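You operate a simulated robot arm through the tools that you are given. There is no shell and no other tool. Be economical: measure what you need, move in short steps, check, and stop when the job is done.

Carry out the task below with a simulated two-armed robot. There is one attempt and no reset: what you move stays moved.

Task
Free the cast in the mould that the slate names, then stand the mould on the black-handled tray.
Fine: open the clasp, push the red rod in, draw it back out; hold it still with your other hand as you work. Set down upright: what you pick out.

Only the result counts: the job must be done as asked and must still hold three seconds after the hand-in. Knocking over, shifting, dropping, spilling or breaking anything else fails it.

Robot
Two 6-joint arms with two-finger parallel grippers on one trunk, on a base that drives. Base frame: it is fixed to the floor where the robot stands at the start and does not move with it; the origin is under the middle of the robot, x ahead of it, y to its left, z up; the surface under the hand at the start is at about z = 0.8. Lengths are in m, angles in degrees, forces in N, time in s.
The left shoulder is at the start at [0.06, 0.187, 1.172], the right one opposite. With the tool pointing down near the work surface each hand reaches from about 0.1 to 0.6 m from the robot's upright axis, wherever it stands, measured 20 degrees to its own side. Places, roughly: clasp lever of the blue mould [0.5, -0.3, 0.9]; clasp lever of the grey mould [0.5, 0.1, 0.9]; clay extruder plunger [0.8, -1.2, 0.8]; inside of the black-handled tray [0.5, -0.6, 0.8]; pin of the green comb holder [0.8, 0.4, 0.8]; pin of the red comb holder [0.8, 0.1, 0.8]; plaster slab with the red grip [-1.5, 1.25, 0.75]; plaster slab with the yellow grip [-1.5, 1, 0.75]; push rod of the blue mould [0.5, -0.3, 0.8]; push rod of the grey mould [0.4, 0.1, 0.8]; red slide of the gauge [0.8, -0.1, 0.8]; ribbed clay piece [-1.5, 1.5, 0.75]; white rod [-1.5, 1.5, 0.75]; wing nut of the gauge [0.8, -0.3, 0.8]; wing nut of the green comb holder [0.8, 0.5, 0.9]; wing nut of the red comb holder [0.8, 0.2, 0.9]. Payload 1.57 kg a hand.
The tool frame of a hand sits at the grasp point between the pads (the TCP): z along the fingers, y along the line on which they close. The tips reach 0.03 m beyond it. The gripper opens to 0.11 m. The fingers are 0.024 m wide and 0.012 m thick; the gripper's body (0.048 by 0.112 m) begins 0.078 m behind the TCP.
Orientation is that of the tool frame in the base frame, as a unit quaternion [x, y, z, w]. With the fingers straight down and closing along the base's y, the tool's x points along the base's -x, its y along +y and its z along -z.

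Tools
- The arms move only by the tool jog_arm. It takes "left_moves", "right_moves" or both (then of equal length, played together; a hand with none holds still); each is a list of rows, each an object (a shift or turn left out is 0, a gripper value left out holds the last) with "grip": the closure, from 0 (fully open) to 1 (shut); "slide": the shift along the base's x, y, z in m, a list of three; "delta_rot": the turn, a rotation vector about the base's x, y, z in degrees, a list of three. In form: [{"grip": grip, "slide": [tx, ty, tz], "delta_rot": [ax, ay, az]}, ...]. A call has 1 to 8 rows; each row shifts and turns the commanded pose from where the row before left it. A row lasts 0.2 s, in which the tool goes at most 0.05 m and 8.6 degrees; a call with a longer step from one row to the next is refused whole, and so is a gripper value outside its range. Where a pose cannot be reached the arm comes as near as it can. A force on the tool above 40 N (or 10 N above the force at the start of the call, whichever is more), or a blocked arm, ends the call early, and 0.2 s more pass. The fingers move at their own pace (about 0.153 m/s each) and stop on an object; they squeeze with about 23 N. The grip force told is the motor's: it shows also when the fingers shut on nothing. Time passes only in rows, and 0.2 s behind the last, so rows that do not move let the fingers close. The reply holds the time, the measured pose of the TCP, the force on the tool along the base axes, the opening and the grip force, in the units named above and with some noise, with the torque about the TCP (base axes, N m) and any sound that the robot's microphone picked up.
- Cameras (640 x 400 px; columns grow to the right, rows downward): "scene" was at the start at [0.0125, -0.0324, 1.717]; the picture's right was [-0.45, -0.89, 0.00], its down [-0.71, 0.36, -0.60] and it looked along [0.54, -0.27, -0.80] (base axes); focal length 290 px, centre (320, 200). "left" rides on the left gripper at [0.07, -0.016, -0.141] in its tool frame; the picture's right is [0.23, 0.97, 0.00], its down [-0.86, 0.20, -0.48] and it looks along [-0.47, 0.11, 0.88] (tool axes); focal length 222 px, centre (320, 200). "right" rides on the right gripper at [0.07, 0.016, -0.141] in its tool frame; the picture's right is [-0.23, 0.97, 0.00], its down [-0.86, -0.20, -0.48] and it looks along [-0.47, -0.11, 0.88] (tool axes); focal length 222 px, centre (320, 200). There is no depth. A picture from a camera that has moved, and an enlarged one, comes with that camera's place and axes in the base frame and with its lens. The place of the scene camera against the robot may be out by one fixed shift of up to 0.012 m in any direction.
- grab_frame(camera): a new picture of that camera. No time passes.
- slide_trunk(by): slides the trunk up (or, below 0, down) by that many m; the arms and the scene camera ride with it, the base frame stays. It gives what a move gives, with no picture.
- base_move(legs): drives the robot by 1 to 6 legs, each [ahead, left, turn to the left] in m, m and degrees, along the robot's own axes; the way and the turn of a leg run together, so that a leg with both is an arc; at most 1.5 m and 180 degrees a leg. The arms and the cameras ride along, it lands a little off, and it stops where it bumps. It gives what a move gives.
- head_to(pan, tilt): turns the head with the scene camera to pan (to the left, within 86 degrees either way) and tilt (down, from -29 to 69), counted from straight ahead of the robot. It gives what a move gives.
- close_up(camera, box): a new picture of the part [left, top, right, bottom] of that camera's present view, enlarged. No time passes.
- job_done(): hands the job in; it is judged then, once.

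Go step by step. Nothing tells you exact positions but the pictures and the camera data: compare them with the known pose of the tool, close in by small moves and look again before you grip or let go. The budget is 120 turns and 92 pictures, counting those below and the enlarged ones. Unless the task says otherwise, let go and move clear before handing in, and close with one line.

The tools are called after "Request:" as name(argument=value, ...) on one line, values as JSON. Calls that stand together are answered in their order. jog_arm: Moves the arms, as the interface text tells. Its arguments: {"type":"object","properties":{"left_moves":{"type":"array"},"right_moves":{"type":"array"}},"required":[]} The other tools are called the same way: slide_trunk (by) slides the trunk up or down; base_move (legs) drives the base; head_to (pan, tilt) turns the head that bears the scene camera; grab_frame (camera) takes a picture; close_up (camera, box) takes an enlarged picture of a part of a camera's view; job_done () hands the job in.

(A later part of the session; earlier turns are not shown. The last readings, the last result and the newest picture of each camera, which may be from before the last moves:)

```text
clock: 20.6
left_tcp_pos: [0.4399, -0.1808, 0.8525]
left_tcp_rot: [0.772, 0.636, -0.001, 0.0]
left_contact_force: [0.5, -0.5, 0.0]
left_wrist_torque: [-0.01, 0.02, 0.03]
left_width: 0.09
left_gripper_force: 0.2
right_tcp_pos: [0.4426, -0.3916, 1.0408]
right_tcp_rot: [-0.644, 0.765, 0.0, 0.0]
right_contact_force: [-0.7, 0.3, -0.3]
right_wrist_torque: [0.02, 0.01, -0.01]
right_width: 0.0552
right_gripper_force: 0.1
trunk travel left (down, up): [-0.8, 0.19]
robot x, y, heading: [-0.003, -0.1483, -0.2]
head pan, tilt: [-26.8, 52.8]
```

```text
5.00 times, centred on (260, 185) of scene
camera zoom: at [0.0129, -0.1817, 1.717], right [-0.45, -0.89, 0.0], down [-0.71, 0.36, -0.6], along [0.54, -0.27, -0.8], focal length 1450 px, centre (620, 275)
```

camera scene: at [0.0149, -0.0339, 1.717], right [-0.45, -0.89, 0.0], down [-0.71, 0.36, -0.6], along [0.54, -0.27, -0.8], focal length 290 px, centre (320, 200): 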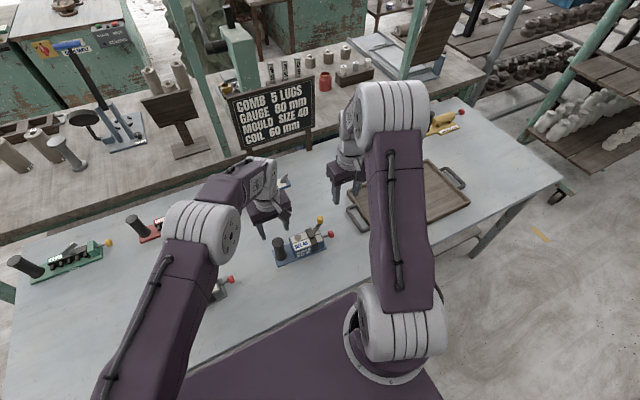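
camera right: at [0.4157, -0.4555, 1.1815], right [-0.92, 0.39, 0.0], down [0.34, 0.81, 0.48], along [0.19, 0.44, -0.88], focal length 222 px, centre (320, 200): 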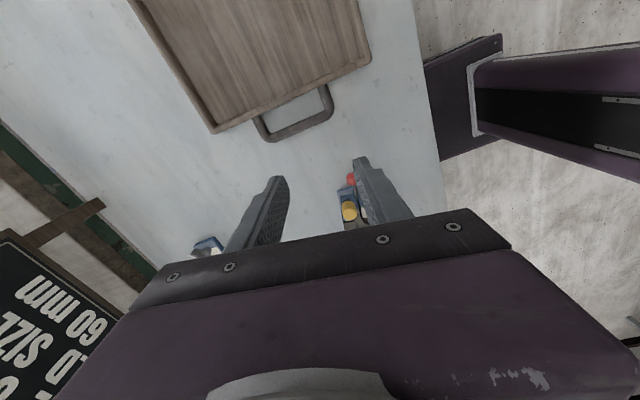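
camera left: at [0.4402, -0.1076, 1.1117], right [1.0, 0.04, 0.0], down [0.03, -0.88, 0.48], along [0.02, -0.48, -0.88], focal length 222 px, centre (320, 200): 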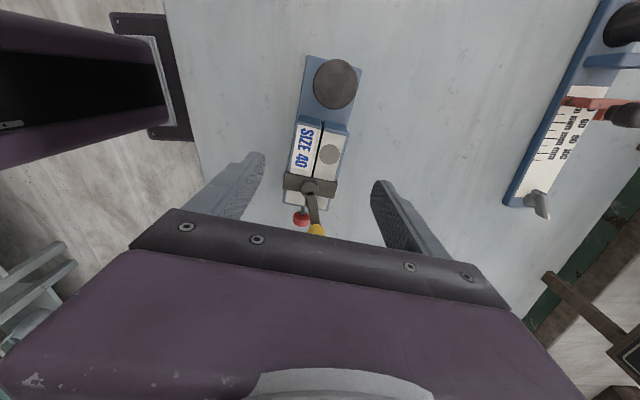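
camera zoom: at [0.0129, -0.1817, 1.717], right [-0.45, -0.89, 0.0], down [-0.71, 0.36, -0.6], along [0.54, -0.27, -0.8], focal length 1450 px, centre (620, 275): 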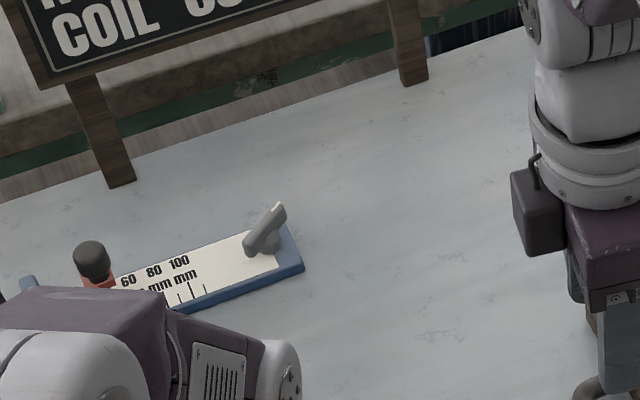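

The block lies between the left fingers. Closing the left grip.

Request:
jog_arm(left_moves=[{"grip": 0.35}, {"grip": 0.45}, {"grip": 0.55}, {"grip": 0.7}, {"grip": 1.0}, {}])

Request:
close_up(camera="left", box=[160, 60, 480, 260])

```text
clock: 22.0
left_tcp_pos: [0.4407, -0.1807, 0.8532]
left_tcp_rot: [0.771, 0.637, 0.0, 0.0]
left_contact_force: [1.2, -0.7, -0.1]
left_wrist_torque: [-0.24, -0.19, 0.16]
left_width: 0.0618
left_gripper_force: 22.9
right_tcp_pos: [0.4432, -0.3907, 1.039]
right_tcp_rot: [-0.644, 0.765, 0.0, -0.001]
right_contact_force: [0.7, 0.9, -0.4]
right_wrist_torque: [0.01, 0.02, -0.03]
right_width: 0.055
right_gripper_force: 0.0
trunk travel left (down, up): [-0.8, 0.19]
robot x, y, heading: [-0.0007, -0.1473, 0.0]
head pan, tilt: [-26.8, 52.8]
```

```text
2.00 times, centred on (320, 160) of left
camera zoom: at [0.4368, -0.1073, 0.9956], right [1.0, 0.04, 0.0], down [0.03, -0.88, 0.48], along [0.02, -0.48, -0.88], focal length 444 px, centre (320, 280)
```

zoom: 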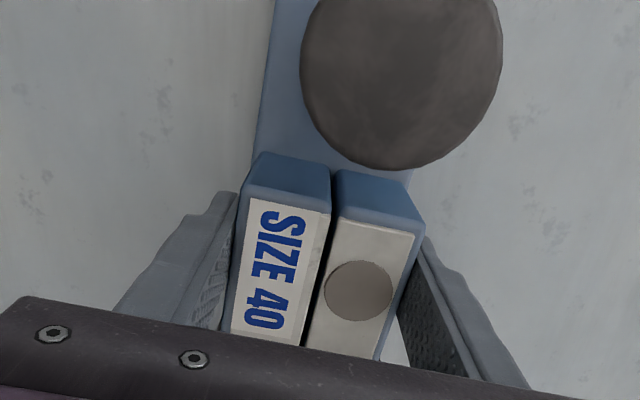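

The block is firmly held (62 mm). Next I'll bring the right hand above the knob and look closely at it.

Request:
jog_arm(right_moves=[{"slide": [0, 0.035, -0.01]}, {"slide": [0, 0.035, -0.02]}, {"slide": [0, 0.03, -0.01]}])

Request:
close_up(camera="right", box=[160, 100, 480, 300])

Request:
head_to(pan=-10, tilt=62)

Request:
grab_frame(camera="scene")

```text
clock: 22.8
left_tcp_pos: [0.4397, -0.1803, 0.8531]
left_tcp_rot: [0.772, 0.636, 0.0, 0.0]
left_contact_force: [-0.3, 0.9, -0.3]
left_wrist_torque: [-0.38, -0.03, -0.06]
left_width: 0.0618
left_gripper_force: 23.1
right_tcp_pos: [0.4411, -0.29, 1.0019]
right_tcp_rot: [-0.644, 0.765, 0.0, 0.0]
right_contact_force: [0.0, 0.0, 0.5]
right_wrist_torque: [0.01, -0.02, -0.02]
right_width: 0.0548
right_gripper_force: 0.0
trunk travel left (down, up): [-0.8, 0.19]
robot x, y, heading: [-0.003, -0.1476, 0.1]
head pan, tilt: [-26.8, 52.8]
```

```text
2.00 times, centred on (320, 200) of right
camera zoom: at [0.4134, -0.3539, 1.1423], right [-0.92, 0.39, 0.0], down [0.34, 0.81, 0.48], along [0.19, 0.44, -0.88], focal length 444 px, centre (320, 200)
```

zoom: 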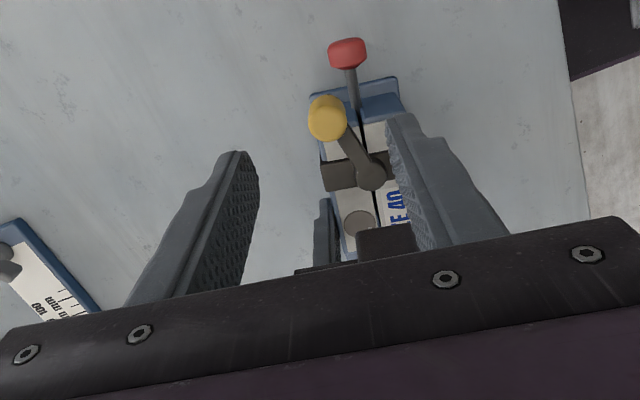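

```text
clock: 23.6
left_tcp_pos: [0.4407, -0.1793, 0.8533]
left_tcp_rot: [0.771, 0.636, 0.0, 0.0]
left_contact_force: [-1.1, 0.2, 0.6]
left_wrist_torque: [-0.23, 0.04, -0.01]
left_width: 0.062
left_gripper_force: 23.2
right_tcp_pos: [0.4416, -0.2898, 1.0015]
right_tcp_rot: [-0.643, 0.766, 0.0, 0.0]
right_contact_force: [0.4, -0.1, 0.2]
right_wrist_torque: [0.02, -0.03, 0.02]
right_width: 0.055
right_gripper_force: 0.0
trunk travel left (down, up): [-0.8, 0.19]
robot x, y, heading: [-0.0028, -0.1488, 0.1]
head pan, tilt: [-10.0, 62.0]
```

```text
53 pictures are left
camera scene: at [0.0097, -0.159, 1.7058], right [-0.17, -0.99, 0.0], down [-0.87, 0.15, -0.47], along [0.46, -0.08, -0.88], focal length 290 px, centre (320, 200)
```

scene: 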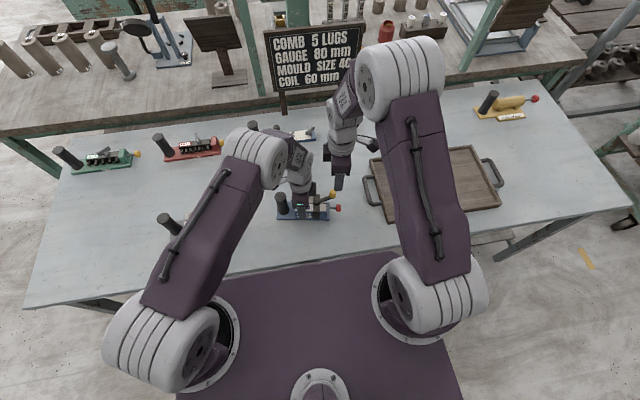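

The knob is at about (0.441, -0.281) and the pivot at (0.433, -0.225), so the lever is at about -82°. I'll lower the right hand around the knob and cage it.

Request:
jog_arm(right_moves=[{"slide": [0, 0.009, -0.03]}, {"slide": [0, 0, -0.03]}, {"slide": [0, 0, -0.03]}, {"slide": [0, 0, -0.016]}, {"grip": 0.77}, {}])

Request:
close_up(camera="right", box=[160, 100, 480, 300])

```text
clock: 25.0
left_tcp_pos: [0.4396, -0.18, 0.8541]
left_tcp_rot: [0.771, 0.637, 0.0, 0.0]
left_contact_force: [-0.8, 0.8, -0.2]
left_wrist_torque: [-0.03, -0.02, -0.05]
left_width: 0.062
left_gripper_force: 23.0
right_tcp_pos: [0.4421, -0.2815, 0.8941]
right_tcp_rot: [-0.644, 0.765, 0.0, -0.001]
right_contact_force: [0.8, -0.9, 0.1]
right_wrist_torque: [0.01, 0.01, 0.02]
right_width: 0.0254
right_gripper_force: 0.0
trunk travel left (down, up): [-0.8, 0.19]
robot x, y, heading: [0.0018, -0.1509, 0.2]
head pan, tilt: [-10.0, 62.0]
```

```text
2.00 times, centred on (320, 200) of right
camera zoom: at [0.4142, -0.3474, 1.0363], right [-0.92, 0.39, 0.0], down [0.34, 0.81, 0.48], along [0.19, 0.44, -0.88], focal length 444 px, centre (320, 200)
```

zoom: 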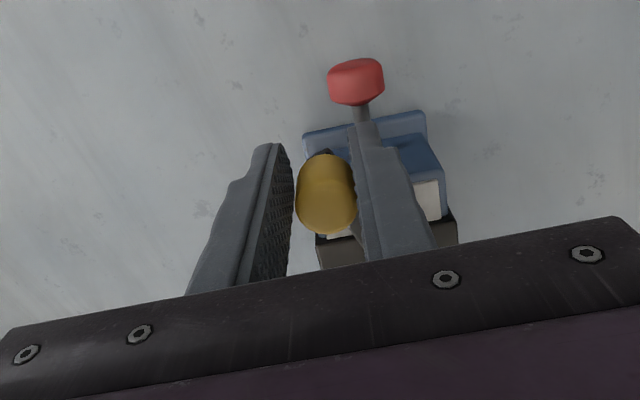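

The knob is caged and the left hand holds the block. Swinging the lever further clockwise.

Request:
jog_arm(right_moves=[{"slide": [-0.0066, -0.0005, 0]}, {"slide": [-0.008, 0.0003, 0], "delta_rot": [0, 0, -3]}, {"slide": [-0.0078, 0.0014, 0], "delta_rot": [0, 0, -4]}, {"slide": [-0.0076, 0.0025, 0], "delta_rot": [0, 0, -4]}])

Request:
close_up(camera="right", box=[160, 100, 480, 300])

```text
clock: 26.0
left_tcp_pos: [0.4396, -0.1795, 0.8534]
left_tcp_rot: [0.771, 0.637, 0.0, 0.0]
left_contact_force: [-1.7, 3.9, 0.8]
left_wrist_torque: [0.36, -0.09, -0.41]
left_width: 0.0618
left_gripper_force: 23.0
right_tcp_pos: [0.414, -0.2782, 0.8949]
right_tcp_rot: [-0.567, 0.824, 0.0, 0.0]
right_contact_force: [2.0, -2.3, 0.3]
right_wrist_torque: [0.02, 0.0, -0.02]
right_width: 0.0283
right_gripper_force: 1.6
trunk travel left (down, up): [-0.8, 0.19]
robot x, y, heading: [-0.0003, -0.1492, 0.2]
head pan, tilt: [-10.0, 62.0]
```

```text
2.00 times, centred on (320, 200) of right
camera zoom: at [0.3735, -0.3367, 1.0367], right [-0.83, 0.56, 0.0], down [0.49, 0.73, 0.48], along [0.27, 0.4, -0.88], focal length 444 px, centre (320, 200)
```

zoom: 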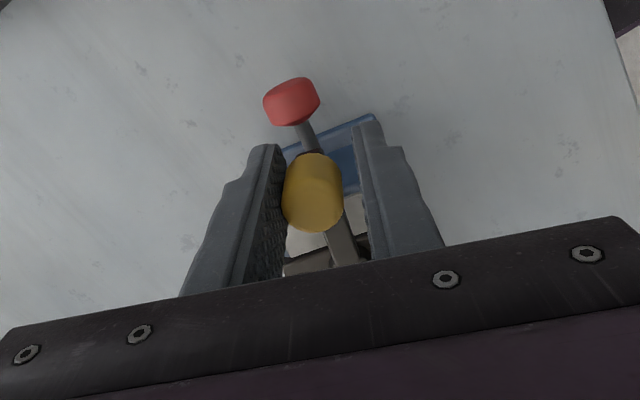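

The lever is following and the mould is staying put. I'll continue the arc in smaller steps, since the wrists are getting close.

Request:
jog_arm(right_moves=[{"slide": [-0.0071, 0.0034, 0], "delta_rot": [0, 0, -5]}, {"slide": [-0.0066, 0.0045, 0], "delta_rot": [0, 0, -5]}])

Request:
close_up(camera="right", box=[160, 100, 480, 300])

Request:
close_up(camera="scene", box=[240, 140, 400, 240])

```text
clock: 26.6
left_tcp_pos: [0.4398, -0.1797, 0.8539]
left_tcp_rot: [0.771, 0.636, 0.0, -0.001]
left_contact_force: [-3.0, 3.4, 0.9]
left_wrist_torque: [0.3, 0.04, -0.39]
left_width: 0.0618
left_gripper_force: 22.7
right_tcp_pos: [0.3994, -0.2699, 0.8951]
right_tcp_rot: [-0.493, 0.87, 0.0, 0.0]
right_contact_force: [1.5, -2.2, 0.2]
right_wrist_torque: [0.04, -0.03, -0.04]
right_width: 0.0282
right_gripper_force: 1.7
trunk travel left (down, up): [-0.8, 0.19]
robot x, y, heading: [-0.0035, -0.1499, 0.1]
head pan, tilt: [-10.0, 62.0]
```

```text
2.00 times, centred on (320, 200) of right
camera zoom: at [0.3496, -0.3209, 1.0358], right [-0.72, 0.7, 0.0], down [0.61, 0.63, 0.48], along [0.33, 0.34, -0.88], focal length 444 px, centre (320, 200)
```

zoom: 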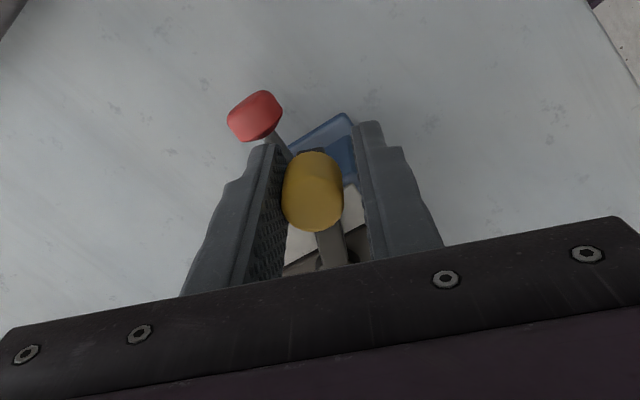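

```text
4.00 times, centred on (320, 190) of scene
camera zoom: at [0.0097, -0.1592, 1.7058], right [-0.17, -0.99, 0.0], down [-0.87, 0.15, -0.47], along [0.46, -0.08, -0.88], focal length 1160 px, centre (320, 240)
```

zoom: 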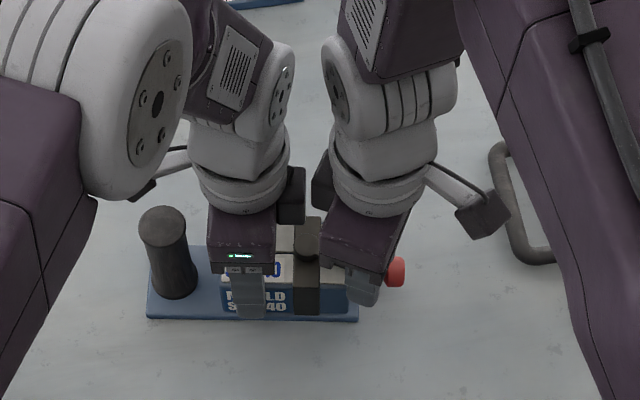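

There's still clearance, and the force is steady at 3 N. Continuing.

Request:
jog_arm(right_moves=[{"slide": [-0.0059, 0.0053, 0], "delta_rot": [0, 0, -6]}, {"slide": [-0.0051, 0.0061, 0], "delta_rot": [0, 0, -6]}])

Request:
close_up(camera="right", box=[160, 100, 480, 300])

Request:
close_up(camera="scene", box=[240, 140, 400, 240])

```text
clock: 27.2
left_tcp_pos: [0.4398, -0.1798, 0.853]
left_tcp_rot: [0.771, 0.637, 0.0, 0.0]
left_contact_force: [-1.8, 3.1, -0.2]
left_wrist_torque: [0.42, 0.07, -0.16]
left_width: 0.0619
left_gripper_force: 23.1
right_tcp_pos: [0.3879, -0.2589, 0.8948]
right_tcp_rot: [-0.399, 0.917, 0.0, 0.001]
right_contact_force: [1.9, -3.5, -1.2]
right_wrist_torque: [0.03, -0.03, -0.03]
right_width: 0.0275
right_gripper_force: 1.0
trunk travel left (down, up): [-0.8, 0.19]
robot x, y, heading: [0.0015, -0.1528, 0.1]
head pan, tilt: [-10.0, 62.0]
```

```text
2.00 times, centred on (320, 200) of right
camera zoom: at [0.3291, -0.2975, 1.0359], right [-0.56, 0.83, 0.0], down [0.73, 0.49, 0.48], along [0.4, 0.27, -0.88], focal length 444 px, centre (320, 200)
```

zoom: 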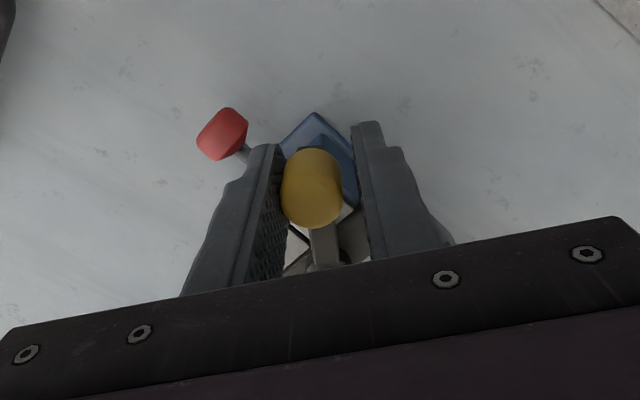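

```text
4.00 times, centred on (320, 190) of scene
camera zoom: at [0.0097, -0.1591, 1.7058], right [-0.17, -0.99, 0.0], down [-0.87, 0.15, -0.47], along [0.46, -0.08, -0.88], focal length 1160 px, centre (320, 240)
```

zoom: 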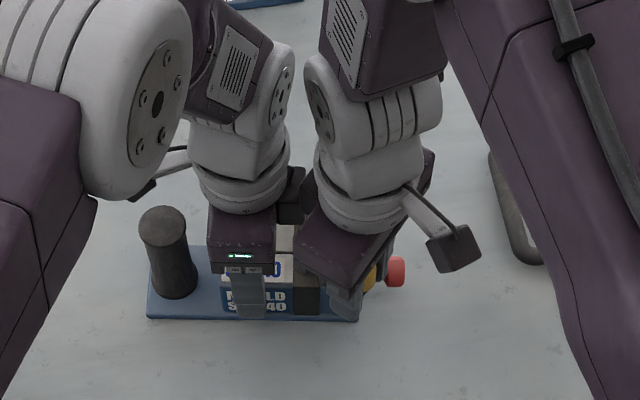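

The lever is now about 73° from its start. I'll take one more small step at a time and watch the forces.

Request:
jog_arm(right_moves=[{"slide": [-0.0042, 0.0067, 0]}])

Request:
jog_arm(right_moves=[{"slide": [-0.003, 0.005, 0]}])

Request:
close_up(camera="right", box=[160, 100, 480, 300])

Request:
close_up(camera="scene", box=[240, 140, 400, 240])

```text
clock: 27.6
left_tcp_pos: [0.4402, -0.1796, 0.8537]
left_tcp_rot: [0.772, 0.636, 0.0, -0.002]
left_contact_force: [-4.5, 9.7, 3.1]
left_wrist_torque: [-0.06, -0.41, -0.92]
left_width: 0.0621
left_gripper_force: 22.5
right_tcp_pos: [0.3841, -0.251, 0.8944]
right_tcp_rot: [-0.399, 0.917, 0.0, 0.001]
right_contact_force: [5.6, -10.1, -0.6]
right_wrist_torque: [0.1, 0.03, -0.04]
right_width: 0.0352
right_gripper_force: 5.7
trunk travel left (down, up): [-0.8, 0.19]
robot x, y, heading: [-0.0002, -0.1475, 0.2]
head pan, tilt: [-10.0, 62.0]
```

```text
clock: 28.0
left_tcp_pos: [0.4392, -0.1809, 0.8533]
left_tcp_rot: [0.772, 0.636, -0.001, -0.003]
left_contact_force: [-11.7, 10.8, 4.9]
left_wrist_torque: [0.13, -0.37, -1.05]
left_width: 0.0625
left_gripper_force: 23.4
right_tcp_pos: [0.3806, -0.2464, 0.8946]
right_tcp_rot: [-0.4, 0.917, -0.001, 0.001]
right_contact_force: [7.8, -12.3, -1.1]
right_wrist_torque: [0.08, -0.06, 0.05]
right_width: 0.0379
right_gripper_force: 7.0
trunk travel left (down, up): [-0.8, 0.19]
robot x, y, heading: [-0.0003, -0.151, 0.2]
head pan, tilt: [-10.0, 62.0]
```

```text
2.00 times, centred on (320, 200) of right
camera zoom: at [0.3211, -0.286, 1.036], right [-0.56, 0.83, 0.0], down [0.73, 0.49, 0.48], along [0.4, 0.27, -0.88], focal length 444 px, centre (320, 200)
```

zoom: 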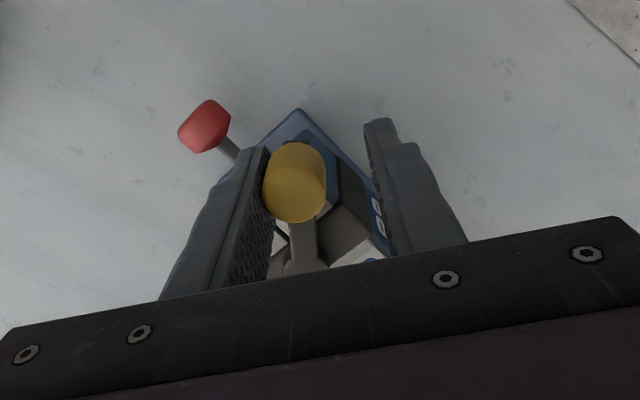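

```text
4.00 times, centred on (320, 190) of scene
camera zoom: at [0.0082, -0.1593, 1.7058], right [-0.17, -0.99, 0.0], down [-0.87, 0.15, -0.47], along [0.46, -0.08, -0.88], focal length 1160 px, centre (320, 240)
```

zoom: 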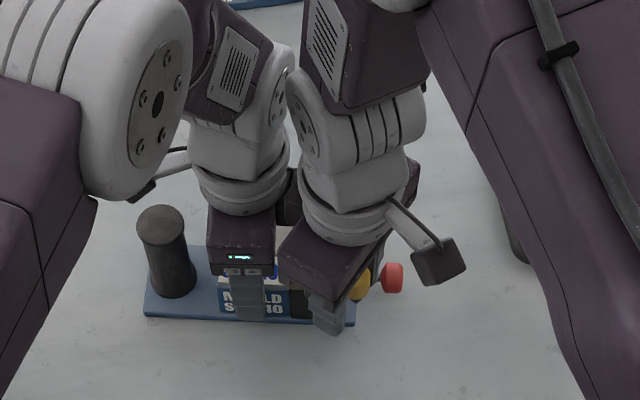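

The force jumped to 14 N with the knob spreading the fingers, so the lever has reached its stop and the clasp is open. I'll back off, open, rise clear, and look.

Request:
jog_arm(right_moves=[{"slide": [0.006, -0.0095, 0]}, {"grip": 0.5}, {}, {"slide": [0, 0, 0.03]}, {"slide": [0, 0, 0.035]}, {"slide": [0.005, -0.03, 0.03], "delta_rot": [0, 0, 8]}, {"slide": [0.01, -0.035, 0], "delta_rot": [0, 0, 8]}, {"slide": [0.01, -0.035, 0], "delta_rot": [0, 0, 8]}])

Request:
close_up(camera="scene", box=[260, 170, 380, 245])

Request:
grab_frame(camera="right")

```text
clock: 29.8
left_tcp_pos: [0.4404, -0.1808, 0.8543]
left_tcp_rot: [0.771, 0.637, 0.001, 0.0]
left_contact_force: [0.8, 1.2, 2.8]
left_wrist_torque: [-0.41, 0.17, -0.05]
left_width: 0.062
left_gripper_force: 23.1
right_tcp_pos: [0.4118, -0.3572, 0.99]
right_tcp_rot: [-0.583, 0.813, 0.0, 0.001]
right_contact_force: [-1.2, 0.8, -0.4]
right_wrist_torque: [0.01, 0.01, -0.04]
right_width: 0.0553
right_gripper_force: 0.0
trunk travel left (down, up): [-0.8, 0.19]
robot x, y, heading: [0.0017, -0.1485, 0.2]
head pan, tilt: [-10.0, 62.0]
```

```text
5.33 times, centred on (320, 208) of scene
camera zoom: at [0.0092, -0.16, 1.7059], right [-0.17, -0.99, 0.0], down [-0.87, 0.15, -0.47], along [0.46, -0.08, -0.88], focal length 1546 px, centre (320, 160)
```

zoom: 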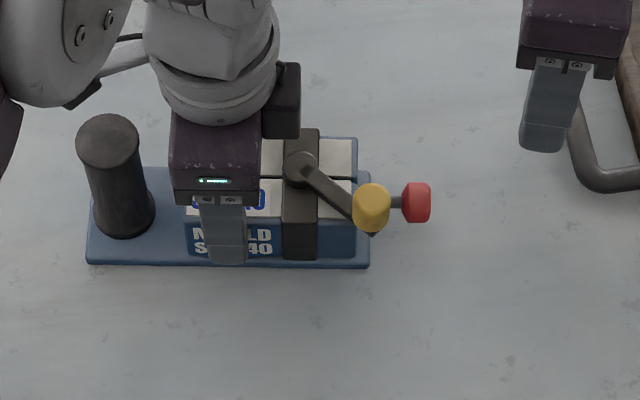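

```text
43 pictures are left
camera right: at [0.3737, -0.4181, 1.1308], right [-0.85, 0.53, 0.0], down [0.46, 0.75, 0.48], along [0.25, 0.41, -0.88], focal length 222 px, centre (320, 200)
```

right: 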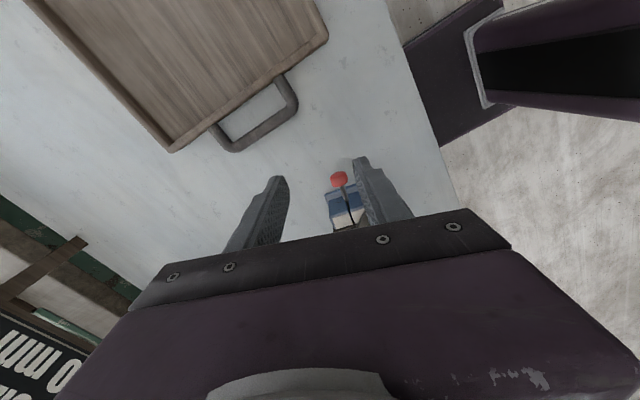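

The lever is against its stop, clear of the rod's line. The red knob is at (0.420, -0.293, 0.827) and the rod axis runs along (0.2, 0.98). I'll close the right fingers, lower them behind the knob, and check.

Request:
jog_arm(right_moves=[{"grip": 1.0, "slide": [0, 0.02, 0], "delta_rot": [0, 0, 7.7]}, {"slide": [0, 0, -0.04]}, {"slide": [0, 0, -0.04]}, {"slide": [0, 0, -0.04]}, {"slide": [0, 0, -0.03]}])

Request:
close_up(camera="scene", box=[260, 170, 380, 245])

Request:
close_up(camera="right", box=[160, 100, 480, 300])

```text
clock: 31.0
left_tcp_pos: [0.44, -0.1808, 0.8539]
left_tcp_rot: [0.771, 0.637, 0.0, 0.0]
left_contact_force: [-1.8, 2.1, 1.8]
left_wrist_torque: [-0.4, 0.13, -0.15]
left_width: 0.062
left_gripper_force: 23.4
right_tcp_pos: [0.4115, -0.3371, 0.838]
right_tcp_rot: [-0.635, 0.773, -0.001, 0.001]
right_contact_force: [-0.2, 0.1, -0.3]
right_wrist_torque: [0.0, 0.0, -0.01]
right_width: 0.0
right_gripper_force: 21.5
trunk travel left (down, up): [-0.8, 0.19]
robot x, y, heading: [0.001, -0.1483, -0.1]
head pan, tilt: [-10.0, 62.0]
```

```text
5.33 times, centred on (320, 208) of scene
camera zoom: at [0.0093, -0.1588, 1.7059], right [-0.17, -0.99, 0.0], down [-0.87, 0.15, -0.47], along [0.46, -0.08, -0.88], focal length 1546 px, centre (320, 160)
```

zoom: 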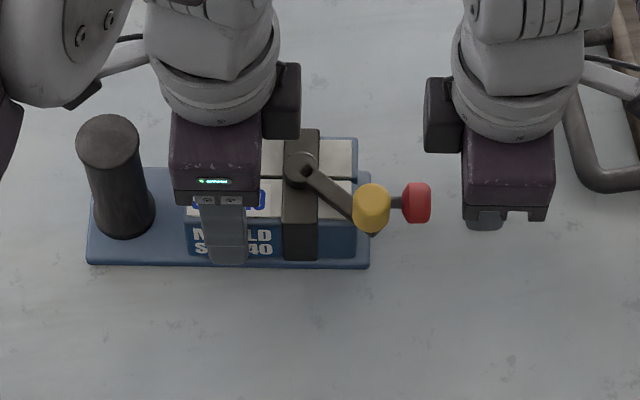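

```text
2.00 times, centred on (320, 200) of right
camera zoom: at [0.382, -0.4012, 0.9795], right [-0.91, 0.41, 0.0], down [0.36, 0.8, 0.48], along [0.2, 0.44, -0.88], focal length 444 px, centre (320, 200)
```

zoom: 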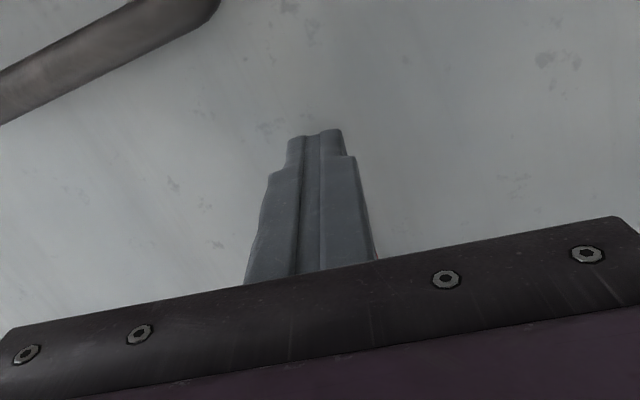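

To avoid the wrist boxes meeting as I push, I'll move the left hold back to the handle. The rod force runs along the axis, so yaw isn't a problem there.

Request:
jog_arm(left_moves=[{"grip": 0.3}, {"grip": 0.18}, {"slide": [0, 0, 0.04]}, {"slide": [0, 0, 0.045]}, {"slide": [0, 0, 0.04]}, {"slide": [0.008, 0.034, 0]}, {"grip": 0.4, "slide": [0.008, 0.033, 0]}])

Request:
grab_frame(camera="left")

Request:
close_up(camera="scene", box=[240, 165, 400, 265])

```text
clock: 32.6
left_tcp_pos: [0.4572, -0.1122, 0.9781]
left_tcp_rot: [0.771, 0.637, -0.001, 0.0]
left_contact_force: [-0.4, -0.4, 0.7]
left_wrist_torque: [0.0, 0.01, -0.01]
left_width: 0.0663
left_gripper_force: 0.1
right_tcp_pos: [0.4119, -0.3362, 0.8388]
right_tcp_rot: [-0.634, 0.773, 0.0, -0.001]
right_contact_force: [-0.6, 0.5, 0.1]
right_wrist_torque: [0.0, -0.04, -0.03]
right_width: 0.0001
right_gripper_force: 22.0
trunk travel left (down, up): [-0.8, 0.19]
robot x, y, heading: [-0.0014, -0.1503, 0.3]
head pan, tilt: [-10.0, 62.0]
```

```text
40 pictures are left
camera left: at [0.4542, -0.0385, 1.1203], right [1.0, 0.04, 0.0], down [0.03, -0.88, 0.48], along [0.02, -0.48, -0.88], focal length 222 px, centre (320, 200)
```

left: 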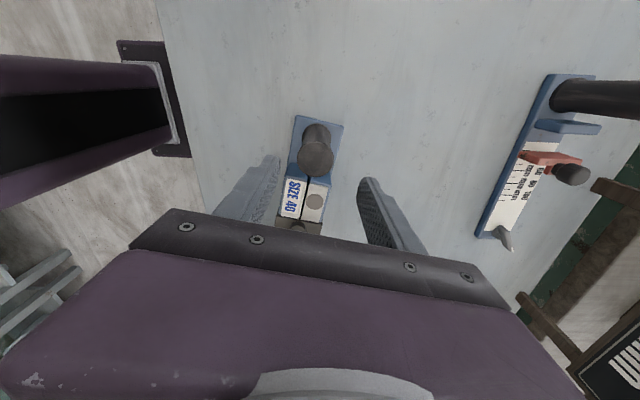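

```text
4.00 times, centred on (320, 215) of scene
camera zoom: at [0.0102, -0.1575, 1.7058], right [-0.17, -0.99, 0.0], down [-0.87, 0.15, -0.47], along [0.46, -0.08, -0.88], focal length 1160 px, centre (320, 140)
```

zoom: 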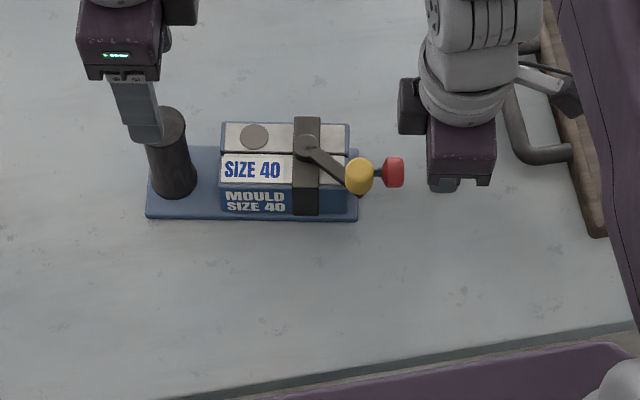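

The handle is at (0.4535, -0.110). I'll descend around it and grip, deeper this time.

Request:
jog_arm(left_moves=[{"slide": [-0.004, 0.002, -0.03]}, {"slide": [0, 0, -0.04]}, {"slide": [0, 0, -0.036]}, {"grip": 0.55}, {"grip": 0.65}, {"grip": 1.0}, {}])

Request:
close_up(camera="scene", box=[240, 165, 400, 265])

```text
clock: 34.2
left_tcp_pos: [0.455, -0.1108, 0.8718]
left_tcp_rot: [0.771, 0.637, 0.0, 0.0]
left_contact_force: [-0.9, 0.8, 0.3]
left_wrist_torque: [-0.05, -0.06, -0.09]
left_width: 0.033
left_gripper_force: 23.5
right_tcp_pos: [0.4117, -0.3371, 0.8376]
right_tcp_rot: [-0.634, 0.773, 0.0, 0.0]
right_contact_force: [0.6, 0.0, 0.2]
right_wrist_torque: [-0.02, -0.01, 0.01]
right_width: 0.0
right_gripper_force: 20.7
trunk travel left (down, up): [-0.8, 0.19]
robot x, y, heading: [0.0019, -0.1511, 0.2]
head pan, tilt: [-10.0, 62.0]
```

```text
4.00 times, centred on (320, 215) of scene
camera zoom: at [0.0098, -0.159, 1.7058], right [-0.17, -0.99, 0.0], down [-0.87, 0.15, -0.47], along [0.46, -0.08, -0.88], focal length 1160 px, centre (320, 140)
```

zoom: 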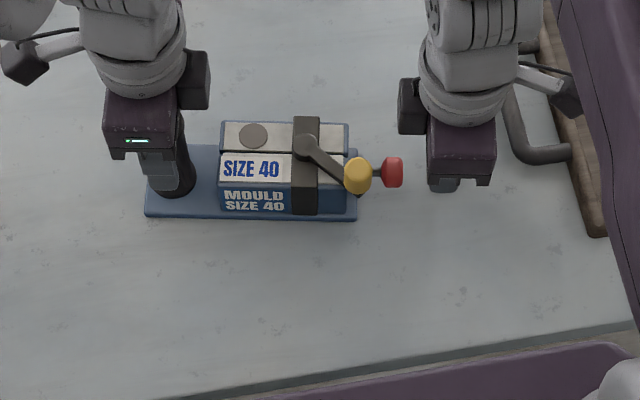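

Handle held. Pushing the rod along its axis in small steps.

Request:
jog_arm(right_moves=[{"slide": [0.0022, 0.0108, 0]}, {"slide": [0.0022, 0.0108, 0]}, {"slide": [0.0022, 0.0108, 0]}])

Request:
close_up(camera="scene", box=[240, 165, 400, 265])

```text
clock: 35.0
left_tcp_pos: [0.4544, -0.1106, 0.8712]
left_tcp_rot: [0.771, 0.637, 0.0, 0.0]
left_contact_force: [0.3, 3.1, -0.1]
left_wrist_torque: [0.34, -0.12, 0.03]
left_width: 0.0328
left_gripper_force: 23.2
right_tcp_pos: [0.4186, -0.3038, 0.839]
right_tcp_rot: [-0.635, 0.773, 0.0, 0.0]
right_contact_force: [-1.3, -3.1, 0.1]
right_wrist_torque: [0.05, 0.03, -0.03]
right_width: 0.0001
right_gripper_force: 21.3
trunk travel left (down, up): [-0.8, 0.19]
robot x, y, heading: [0.0007, -0.1454, 0.1]
head pan, tilt: [-10.0, 62.0]
```

```text
4.00 times, centred on (320, 215) of scene
camera zoom: at [0.01, -0.1589, 1.7058], right [-0.17, -0.99, 0.0], down [-0.87, 0.15, -0.47], along [0.46, -0.08, -0.88], focal length 1160 px, centre (320, 140)
```

zoom: 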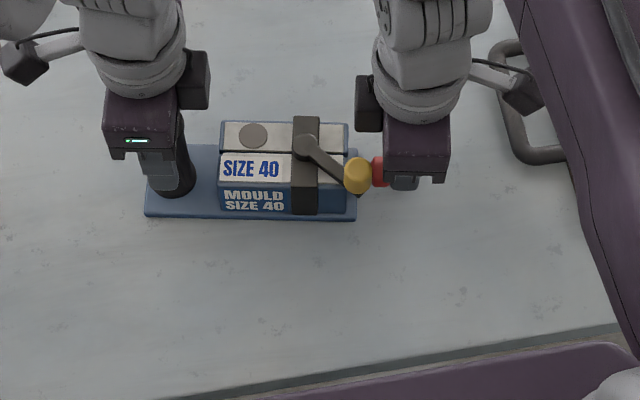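

The rod is sliding in at about 3 N with the mould still. Continuing.

Request:
jog_arm(right_moves=[{"slide": [0.0016, 0.0078, 0]}, {"slide": [0.0016, 0.0078, 0]}])

Request:
close_up(camera="scene", box=[240, 165, 400, 265])

```text
clock: 35.6
left_tcp_pos: [0.4546, -0.1095, 0.8725]
left_tcp_rot: [0.771, 0.637, 0.0, 0.0]
left_contact_force: [2.1, 10.0, 0.2]
left_wrist_torque: [-0.64, -1.65, 0.11]
left_width: 0.0325
left_gripper_force: 21.2
right_tcp_pos: [0.4212, -0.2898, 0.8395]
right_tcp_rot: [-0.634, 0.773, 0.001, -0.002]
right_contact_force: [-4.1, -12.6, 0.6]
right_wrist_torque: [0.0, -0.46, -0.05]
right_width: 0.0
right_gripper_force: 21.6
trunk travel left (down, up): [-0.8, 0.19]
robot x, y, heading: [0.0037, -0.1493, 0.3]
head pan, tilt: [-10.0, 62.0]
```

```text
4.00 times, centred on (320, 215) of scene
camera zoom: at [0.0097, -0.1593, 1.7058], right [-0.17, -0.99, 0.0], down [-0.87, 0.15, -0.47], along [0.46, -0.08, -0.88], focal length 1160 px, centre (320, 140)
```

zoom: 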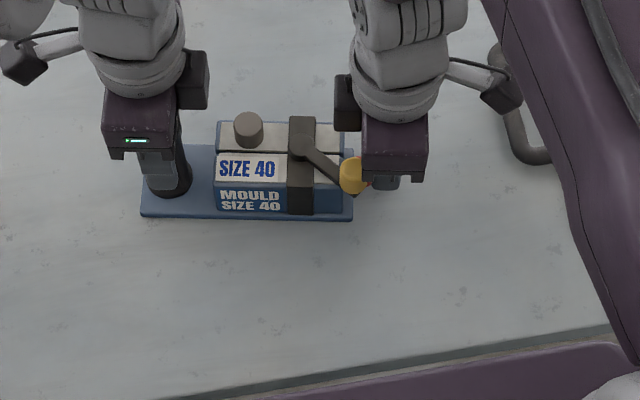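

The grey disc has popped up, so the cast is freed and the rod is at its end stop. Now I'll back off, open to about 38 mm, and come around the knob's outer half.

Request:
jog_arm(right_moves=[{"slide": [-0.003, -0.015, 0]}, {"grip": 0.65, "slide": [-0.003, -0.015, 0]}, {}, {}])

Request:
close_up(camera="right", box=[160, 100, 480, 300])

Request:
close_up(camera="scene", box=[240, 165, 400, 265])

```text
clock: 36.6
left_tcp_pos: [0.4553, -0.1112, 0.8724]
left_tcp_rot: [0.771, 0.637, 0.0, 0.0]
left_contact_force: [0.1, -0.8, 0.9]
left_wrist_torque: [-0.23, 0.05, 0.0]
left_width: 0.0332
left_gripper_force: 23.5
right_tcp_pos: [0.4156, -0.3183, 0.8388]
right_tcp_rot: [-0.635, 0.772, 0.0, 0.0]
right_contact_force: [-0.4, 0.1, -0.8]
right_wrist_torque: [0.01, -0.02, 0.01]
right_width: 0.0386
right_gripper_force: 0.0
trunk travel left (down, up): [-0.8, 0.19]
robot x, y, heading: [0.0007, -0.1499, -0.0]
head pan, tilt: [-10.0, 62.0]
```

```text
2.00 times, centred on (320, 200) of right
camera zoom: at [0.3868, -0.3827, 0.9807], right [-0.91, 0.41, 0.0], down [0.36, 0.8, 0.48], along [0.2, 0.44, -0.88], focal length 444 px, centre (320, 200)
```

zoom: 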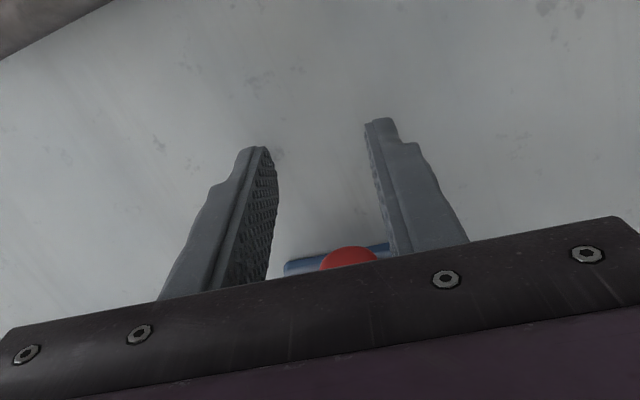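

```text
4.00 times, centred on (320, 215) of scene
camera zoom: at [0.0099, -0.1595, 1.7058], right [-0.17, -0.99, 0.0], down [-0.87, 0.15, -0.47], along [0.46, -0.08, -0.88], focal length 1160 px, centre (320, 140)
```

zoom: 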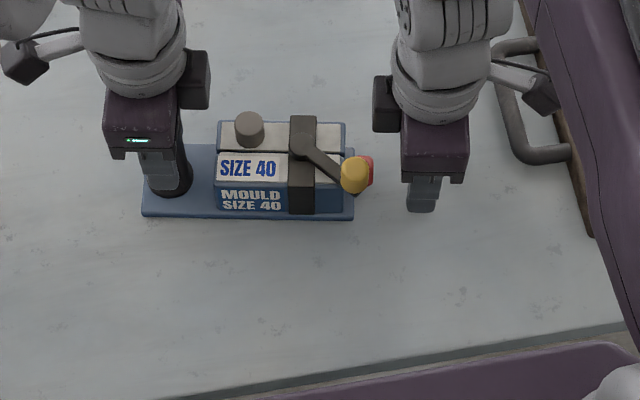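

The red knob's outer face is near (0.420, -0.281). I'll advance so the pads overlap it by about 10 mm, then close.

Request:
jog_arm(right_moves=[{"slide": [0.0028, 0.018, 0]}, {"slide": [0.0026, 0.0165, 0]}, {"grip": 0.75}, {"grip": 0.85}, {"grip": 1.0}, {}])

Request:
close_up(camera="scene", box=[240, 165, 400, 265])

```text
clock: 38.0
left_tcp_pos: [0.4537, -0.1112, 0.8712]
left_tcp_rot: [0.771, 0.637, 0.0, 0.0]
left_contact_force: [2.3, -0.7, -0.8]
left_wrist_torque: [0.11, -0.04, 0.32]
left_width: 0.0332
left_gripper_force: 22.9
right_tcp_pos: [0.4211, -0.2835, 0.8384]
right_tcp_rot: [-0.635, 0.772, 0.002, 0.001]
right_contact_force: [-3.8, 0.3, 0.0]
right_wrist_torque: [-0.21, 0.15, 0.21]
right_width: 0.0247
right_gripper_force: 23.0
trunk travel left (down, up): [-0.8, 0.19]
robot x, y, heading: [-0.0055, -0.1513, 0.1]
head pan, tilt: [-10.0, 62.0]
```

```text
4.00 times, centred on (320, 215) of scene
camera zoom: at [0.0098, -0.1591, 1.7058], right [-0.17, -0.99, 0.0], down [-0.87, 0.15, -0.47], along [0.46, -0.08, -0.88], focal length 1160 px, centre (320, 140)
```

zoom: 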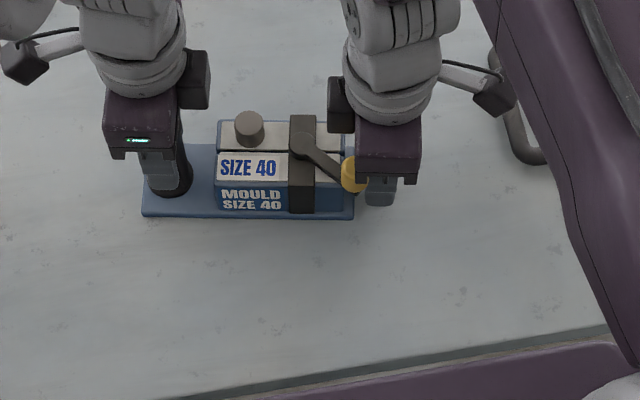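

The knob is gripped (25 mm). Drawing the rod back out along its axis.

Request:
jog_arm(right_moves=[{"slide": [-0.0014, -0.0069, 0]}, {"slide": [-0.0014, -0.0069, 0]}, {"slide": [-0.0012, -0.0059, 0]}])

Request:
close_up(camera="scene", box=[240, 165, 400, 265])

```text
clock: 38.8
left_tcp_pos: [0.4547, -0.1111, 0.8722]
left_tcp_rot: [0.771, 0.637, 0.0, 0.0]
left_contact_force: [-1.0, -3.3, 3.0]
left_wrist_torque: [-0.77, 0.1, 0.07]
left_width: 0.0333
left_gripper_force: 22.8
right_tcp_pos: [0.4194, -0.3042, 0.838]
right_tcp_rot: [-0.635, 0.772, -0.001, 0.0]
right_contact_force: [0.3, 2.3, 0.8]
right_wrist_torque: [0.09, 0.07, 0.11]
right_width: 0.0247
right_gripper_force: 23.9
trunk travel left (down, up): [-0.8, 0.19]
robot x, y, heading: [0.0005, -0.1478, 0.2]
head pan, tilt: [-10.0, 62.0]
```

```text
4.00 times, centred on (320, 215) of scene
camera zoom: at [0.0103, -0.1597, 1.7058], right [-0.17, -0.99, 0.0], down [-0.87, 0.15, -0.47], along [0.46, -0.08, -0.88], focal length 1160 px, centre (320, 140)
```

zoom: 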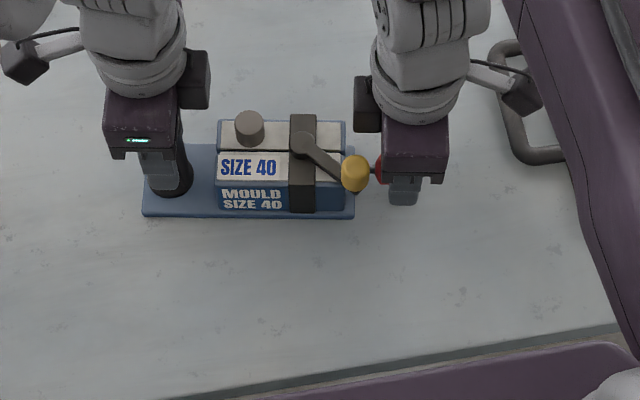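

The rod slides out freely with the mould still. I'll continue until the force shows its stop.

Request:
jog_arm(right_moves=[{"slide": [-0.0008, -0.004, 0]}, {"slide": [-0.0008, -0.004, 0]}])

Request:
close_up(camera="scene", box=[240, 165, 400, 265])

```text
clock: 39.4
left_tcp_pos: [0.4541, -0.1105, 0.8726]
left_tcp_rot: [0.771, 0.637, 0.0, 0.0]
left_contact_force: [-3.1, -16.7, 0.5]
left_wrist_torque: [-0.14, -0.1, 0.01]
left_width: 0.0328
left_gripper_force: 23.2
right_tcp_pos: [0.4159, -0.311, 0.839]
right_tcp_rot: [-0.635, 0.772, -0.001, 0.002]
right_contact_force: [2.7, 15.9, 0.1]
right_wrist_torque: [0.17, -0.04, 0.01]
right_width: 0.025
right_gripper_force: 23.0
trunk travel left (down, up): [-0.8, 0.19]
robot x, y, heading: [0.0024, -0.1468, 0.2]
head pan, tilt: [-10.0, 62.0]
```

```text
4.00 times, centred on (320, 215) of scene
camera zoom: at [0.0099, -0.1597, 1.7058], right [-0.17, -0.99, 0.0], down [-0.87, 0.15, -0.47], along [0.46, -0.08, -0.88], focal length 1160 px, centre (320, 140)
```

zoom: 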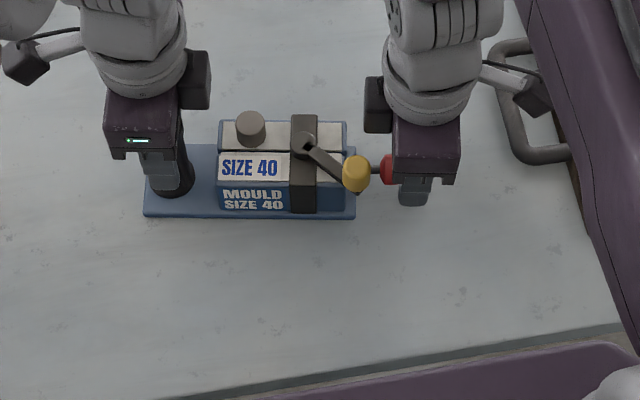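

The stop was reached at 16 N, so the rod is fully drawn out and the cast stands free. I'll release the knob and the handle and rise with both hands. Next I'll grip the block, near its centre of mass, with the right hand for carrying.

Request:
jog_arm(left_moves=[{}, {}, {}, {}, {"grip": 0.5}, {"grip": 0.4}, {"slide": [0, 0, 0.04]}, {"slide": [0, 0, 0.045]}], right_moves=[{"slide": [0.0004, 0.002, 0]}, {"grip": 0.65}, {"grip": 0.6}, {"slide": [-0.006, -0.03, 0]}, {"slide": [0, -0.005, 0.04]}, {"slide": [0, 0, 0.04]}, {"grip": 0.2, "slide": [0, 0, 0.04]}, {"slide": [0, 0, 0.04]}])

Request:
jog_arm(left_moves=[{"slide": [0, 0.04, 0.03]}, {"slide": [0, 0.045, 0.02]}, {"slide": [-0.02, 0.045, 0]}, {"slide": [-0.02, 0.045, 0]}])

Request:
grab_frame(camera="scene")

Request:
close_up(camera="scene", box=[260, 170, 380, 245])

```text
clock: 41.2
left_tcp_pos: [0.4527, -0.1104, 0.9598]
left_tcp_rot: [0.771, 0.637, 0.0, 0.001]
left_contact_force: [-0.1, -0.1, -0.2]
left_wrist_torque: [0.04, -0.01, -0.02]
left_width: 0.0661
left_gripper_force: 0.0
right_tcp_pos: [0.4092, -0.3466, 1.0002]
right_tcp_rot: [-0.635, 0.773, -0.002, 0.001]
right_contact_force: [0.3, -0.5, -1.0]
right_wrist_torque: [-0.02, -0.03, 0.03]
right_width: 0.088
right_gripper_force: 0.1
trunk travel left (down, up): [-0.8, 0.19]
robot x, y, heading: [0.0015, -0.1497, 0.3]
head pan, tilt: [-10.0, 62.0]
```

```text
clock: 42.2
left_tcp_pos: [0.4134, 0.0653, 1.0064]
left_tcp_rot: [0.771, 0.637, -0.001, 0.001]
left_contact_force: [-0.4, 0.0, -0.8]
left_wrist_torque: [0.0, 0.0, 0.0]
left_width: 0.066
left_gripper_force: 0.2
right_tcp_pos: [0.4113, -0.3448, 1.0001]
right_tcp_rot: [-0.634, 0.773, -0.001, 0.0]
right_contact_force: [0.1, 0.1, 0.4]
right_wrist_torque: [-0.02, -0.02, 0.01]
right_width: 0.088
right_gripper_force: 0.0
trunk travel left (down, up): [-0.8, 0.19]
robot x, y, heading: [-0.005, -0.1501, 0.3]
head pan, tilt: [-10.0, 62.0]
```

```text
30 pictures are left
camera scene: at [0.0087, -0.1567, 1.7058], right [-0.17, -0.99, 0.0], down [-0.87, 0.15, -0.47], along [0.46, -0.08, -0.88], focal length 290 px, centre (320, 200)
```

scene: 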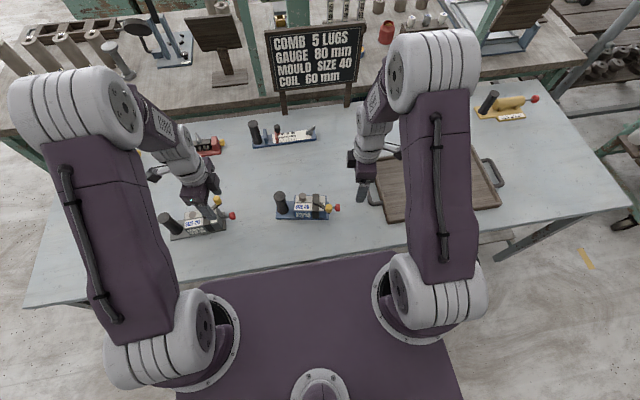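

```text
5.33 times, centred on (320, 208) of scene
camera zoom: at [0.0087, -0.1567, 1.7058], right [-0.17, -0.99, 0.0], down [-0.87, 0.15, -0.47], along [0.46, -0.08, -0.88], focal length 1546 px, centre (320, 160)
```

zoom: 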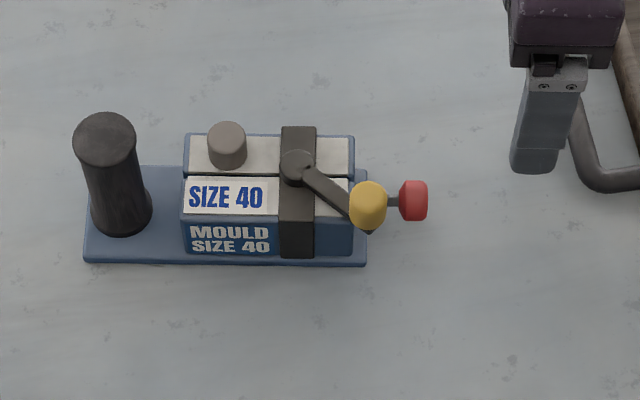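

Everything is standing: the clasp is open, the rod is out, and the cast is proud. I'll move the right hand over the block at about (0.4405, -0.179).

Request:
jog_arm(right_moves=[{"slide": [0.0075, 0.0415, 0]}, {"slide": [0.0075, 0.0415, 0]}, {"slide": [0.0073, 0.0415, 0]}, {"slide": [0.0072, 0.0415, 0]}, {"slide": [0, 0, -0.03]}], left_moves=[{"slide": [0, 0, 0.03]}, {"slide": [0, 0, 0.04]}, {"slide": [0, 0, 0.04]}, {"slide": [0, 0, 0.04]}, {}])

Request:
grab_frame(camera="right")

```text
clock: 43.4
left_tcp_pos: [0.4149, 0.0633, 1.1561]
left_tcp_rot: [0.771, 0.636, -0.001, 0.0]
left_contact_force: [0.4, 0.9, 0.4]
left_wrist_torque: [0.01, 0.0, 0.0]
left_width: 0.0659
left_gripper_force: 0.1
right_tcp_pos: [0.44, -0.181, 0.9707]
right_tcp_rot: [-0.634, 0.773, 0.001, 0.0]
right_contact_force: [1.0, 0.0, 0.1]
right_wrist_torque: [0.06, -0.01, 0.0]
right_width: 0.0882
right_gripper_force: 0.1
trunk travel left (down, up): [-0.8, 0.19]
robot x, y, heading: [-0.0007, -0.1482, 0.3]
head pan, tilt: [-10.0, 62.0]
```

```text
28 pictures are left
camera right: at [0.4109, -0.2451, 1.1119], right [-0.91, 0.41, 0.0], down [0.36, 0.8, 0.48], along [0.2, 0.44, -0.88], focal length 222 px, centre (320, 200)
```

right: 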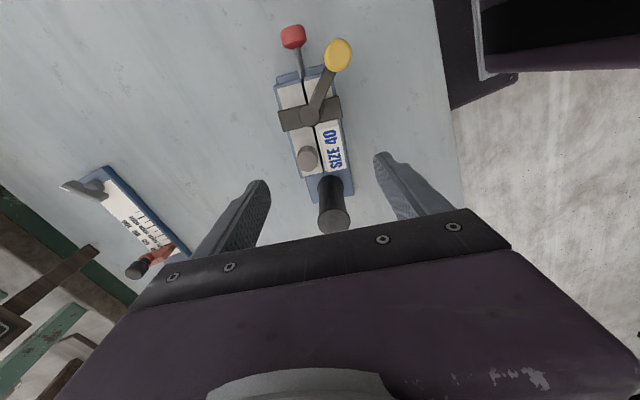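

Aligned to within 2–3 mm. I'll descend and grip the block.

Request:
jog_arm(right_moves=[{"slide": [-0.0015, -0.003, -0.035]}, {"slide": [0, 0, -0.04]}, {"slide": [0, 0, -0.03]}, {"slide": [0, 0, -0.014]}])

Request:
close_up(camera="right", box=[160, 60, 480, 260])

```text
clock: 44.4
left_tcp_pos: [0.4141, 0.064, 1.1565]
left_tcp_rot: [0.771, 0.637, 0.0, 0.0]
left_contact_force: [0.1, -0.5, -0.4]
left_wrist_torque: [0.0, 0.01, 0.0]
left_width: 0.0659
left_gripper_force: 0.1
right_tcp_pos: [0.4396, -0.183, 0.8501]
right_tcp_rot: [-0.635, 0.772, 0.0, 0.0]
right_contact_force: [0.5, -0.4, -0.6]
right_wrist_torque: [-0.03, -0.01, 0.01]
right_width: 0.088
right_gripper_force: 0.2
trunk travel left (down, up): [-0.8, 0.19]
robot x, y, heading: [0.0019, -0.1496, -0.1]
head pan, tilt: [-10.0, 62.0]
```

```text
2.00 times, centred on (320, 160) of right
camera zoom: at [0.4096, -0.2473, 0.991], right [-0.91, 0.41, 0.0], down [0.36, 0.8, 0.48], along [0.2, 0.44, -0.88], focal length 444 px, centre (320, 280)
```

zoom: 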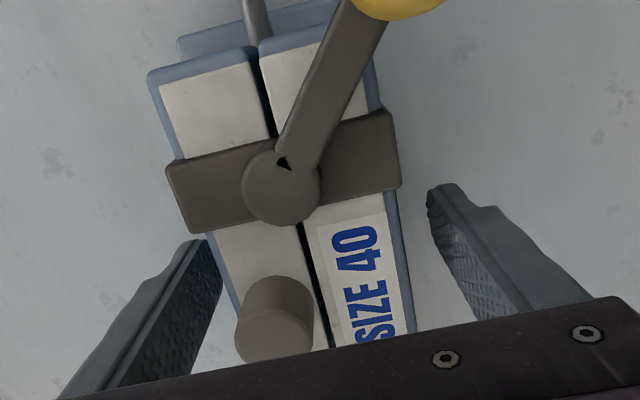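

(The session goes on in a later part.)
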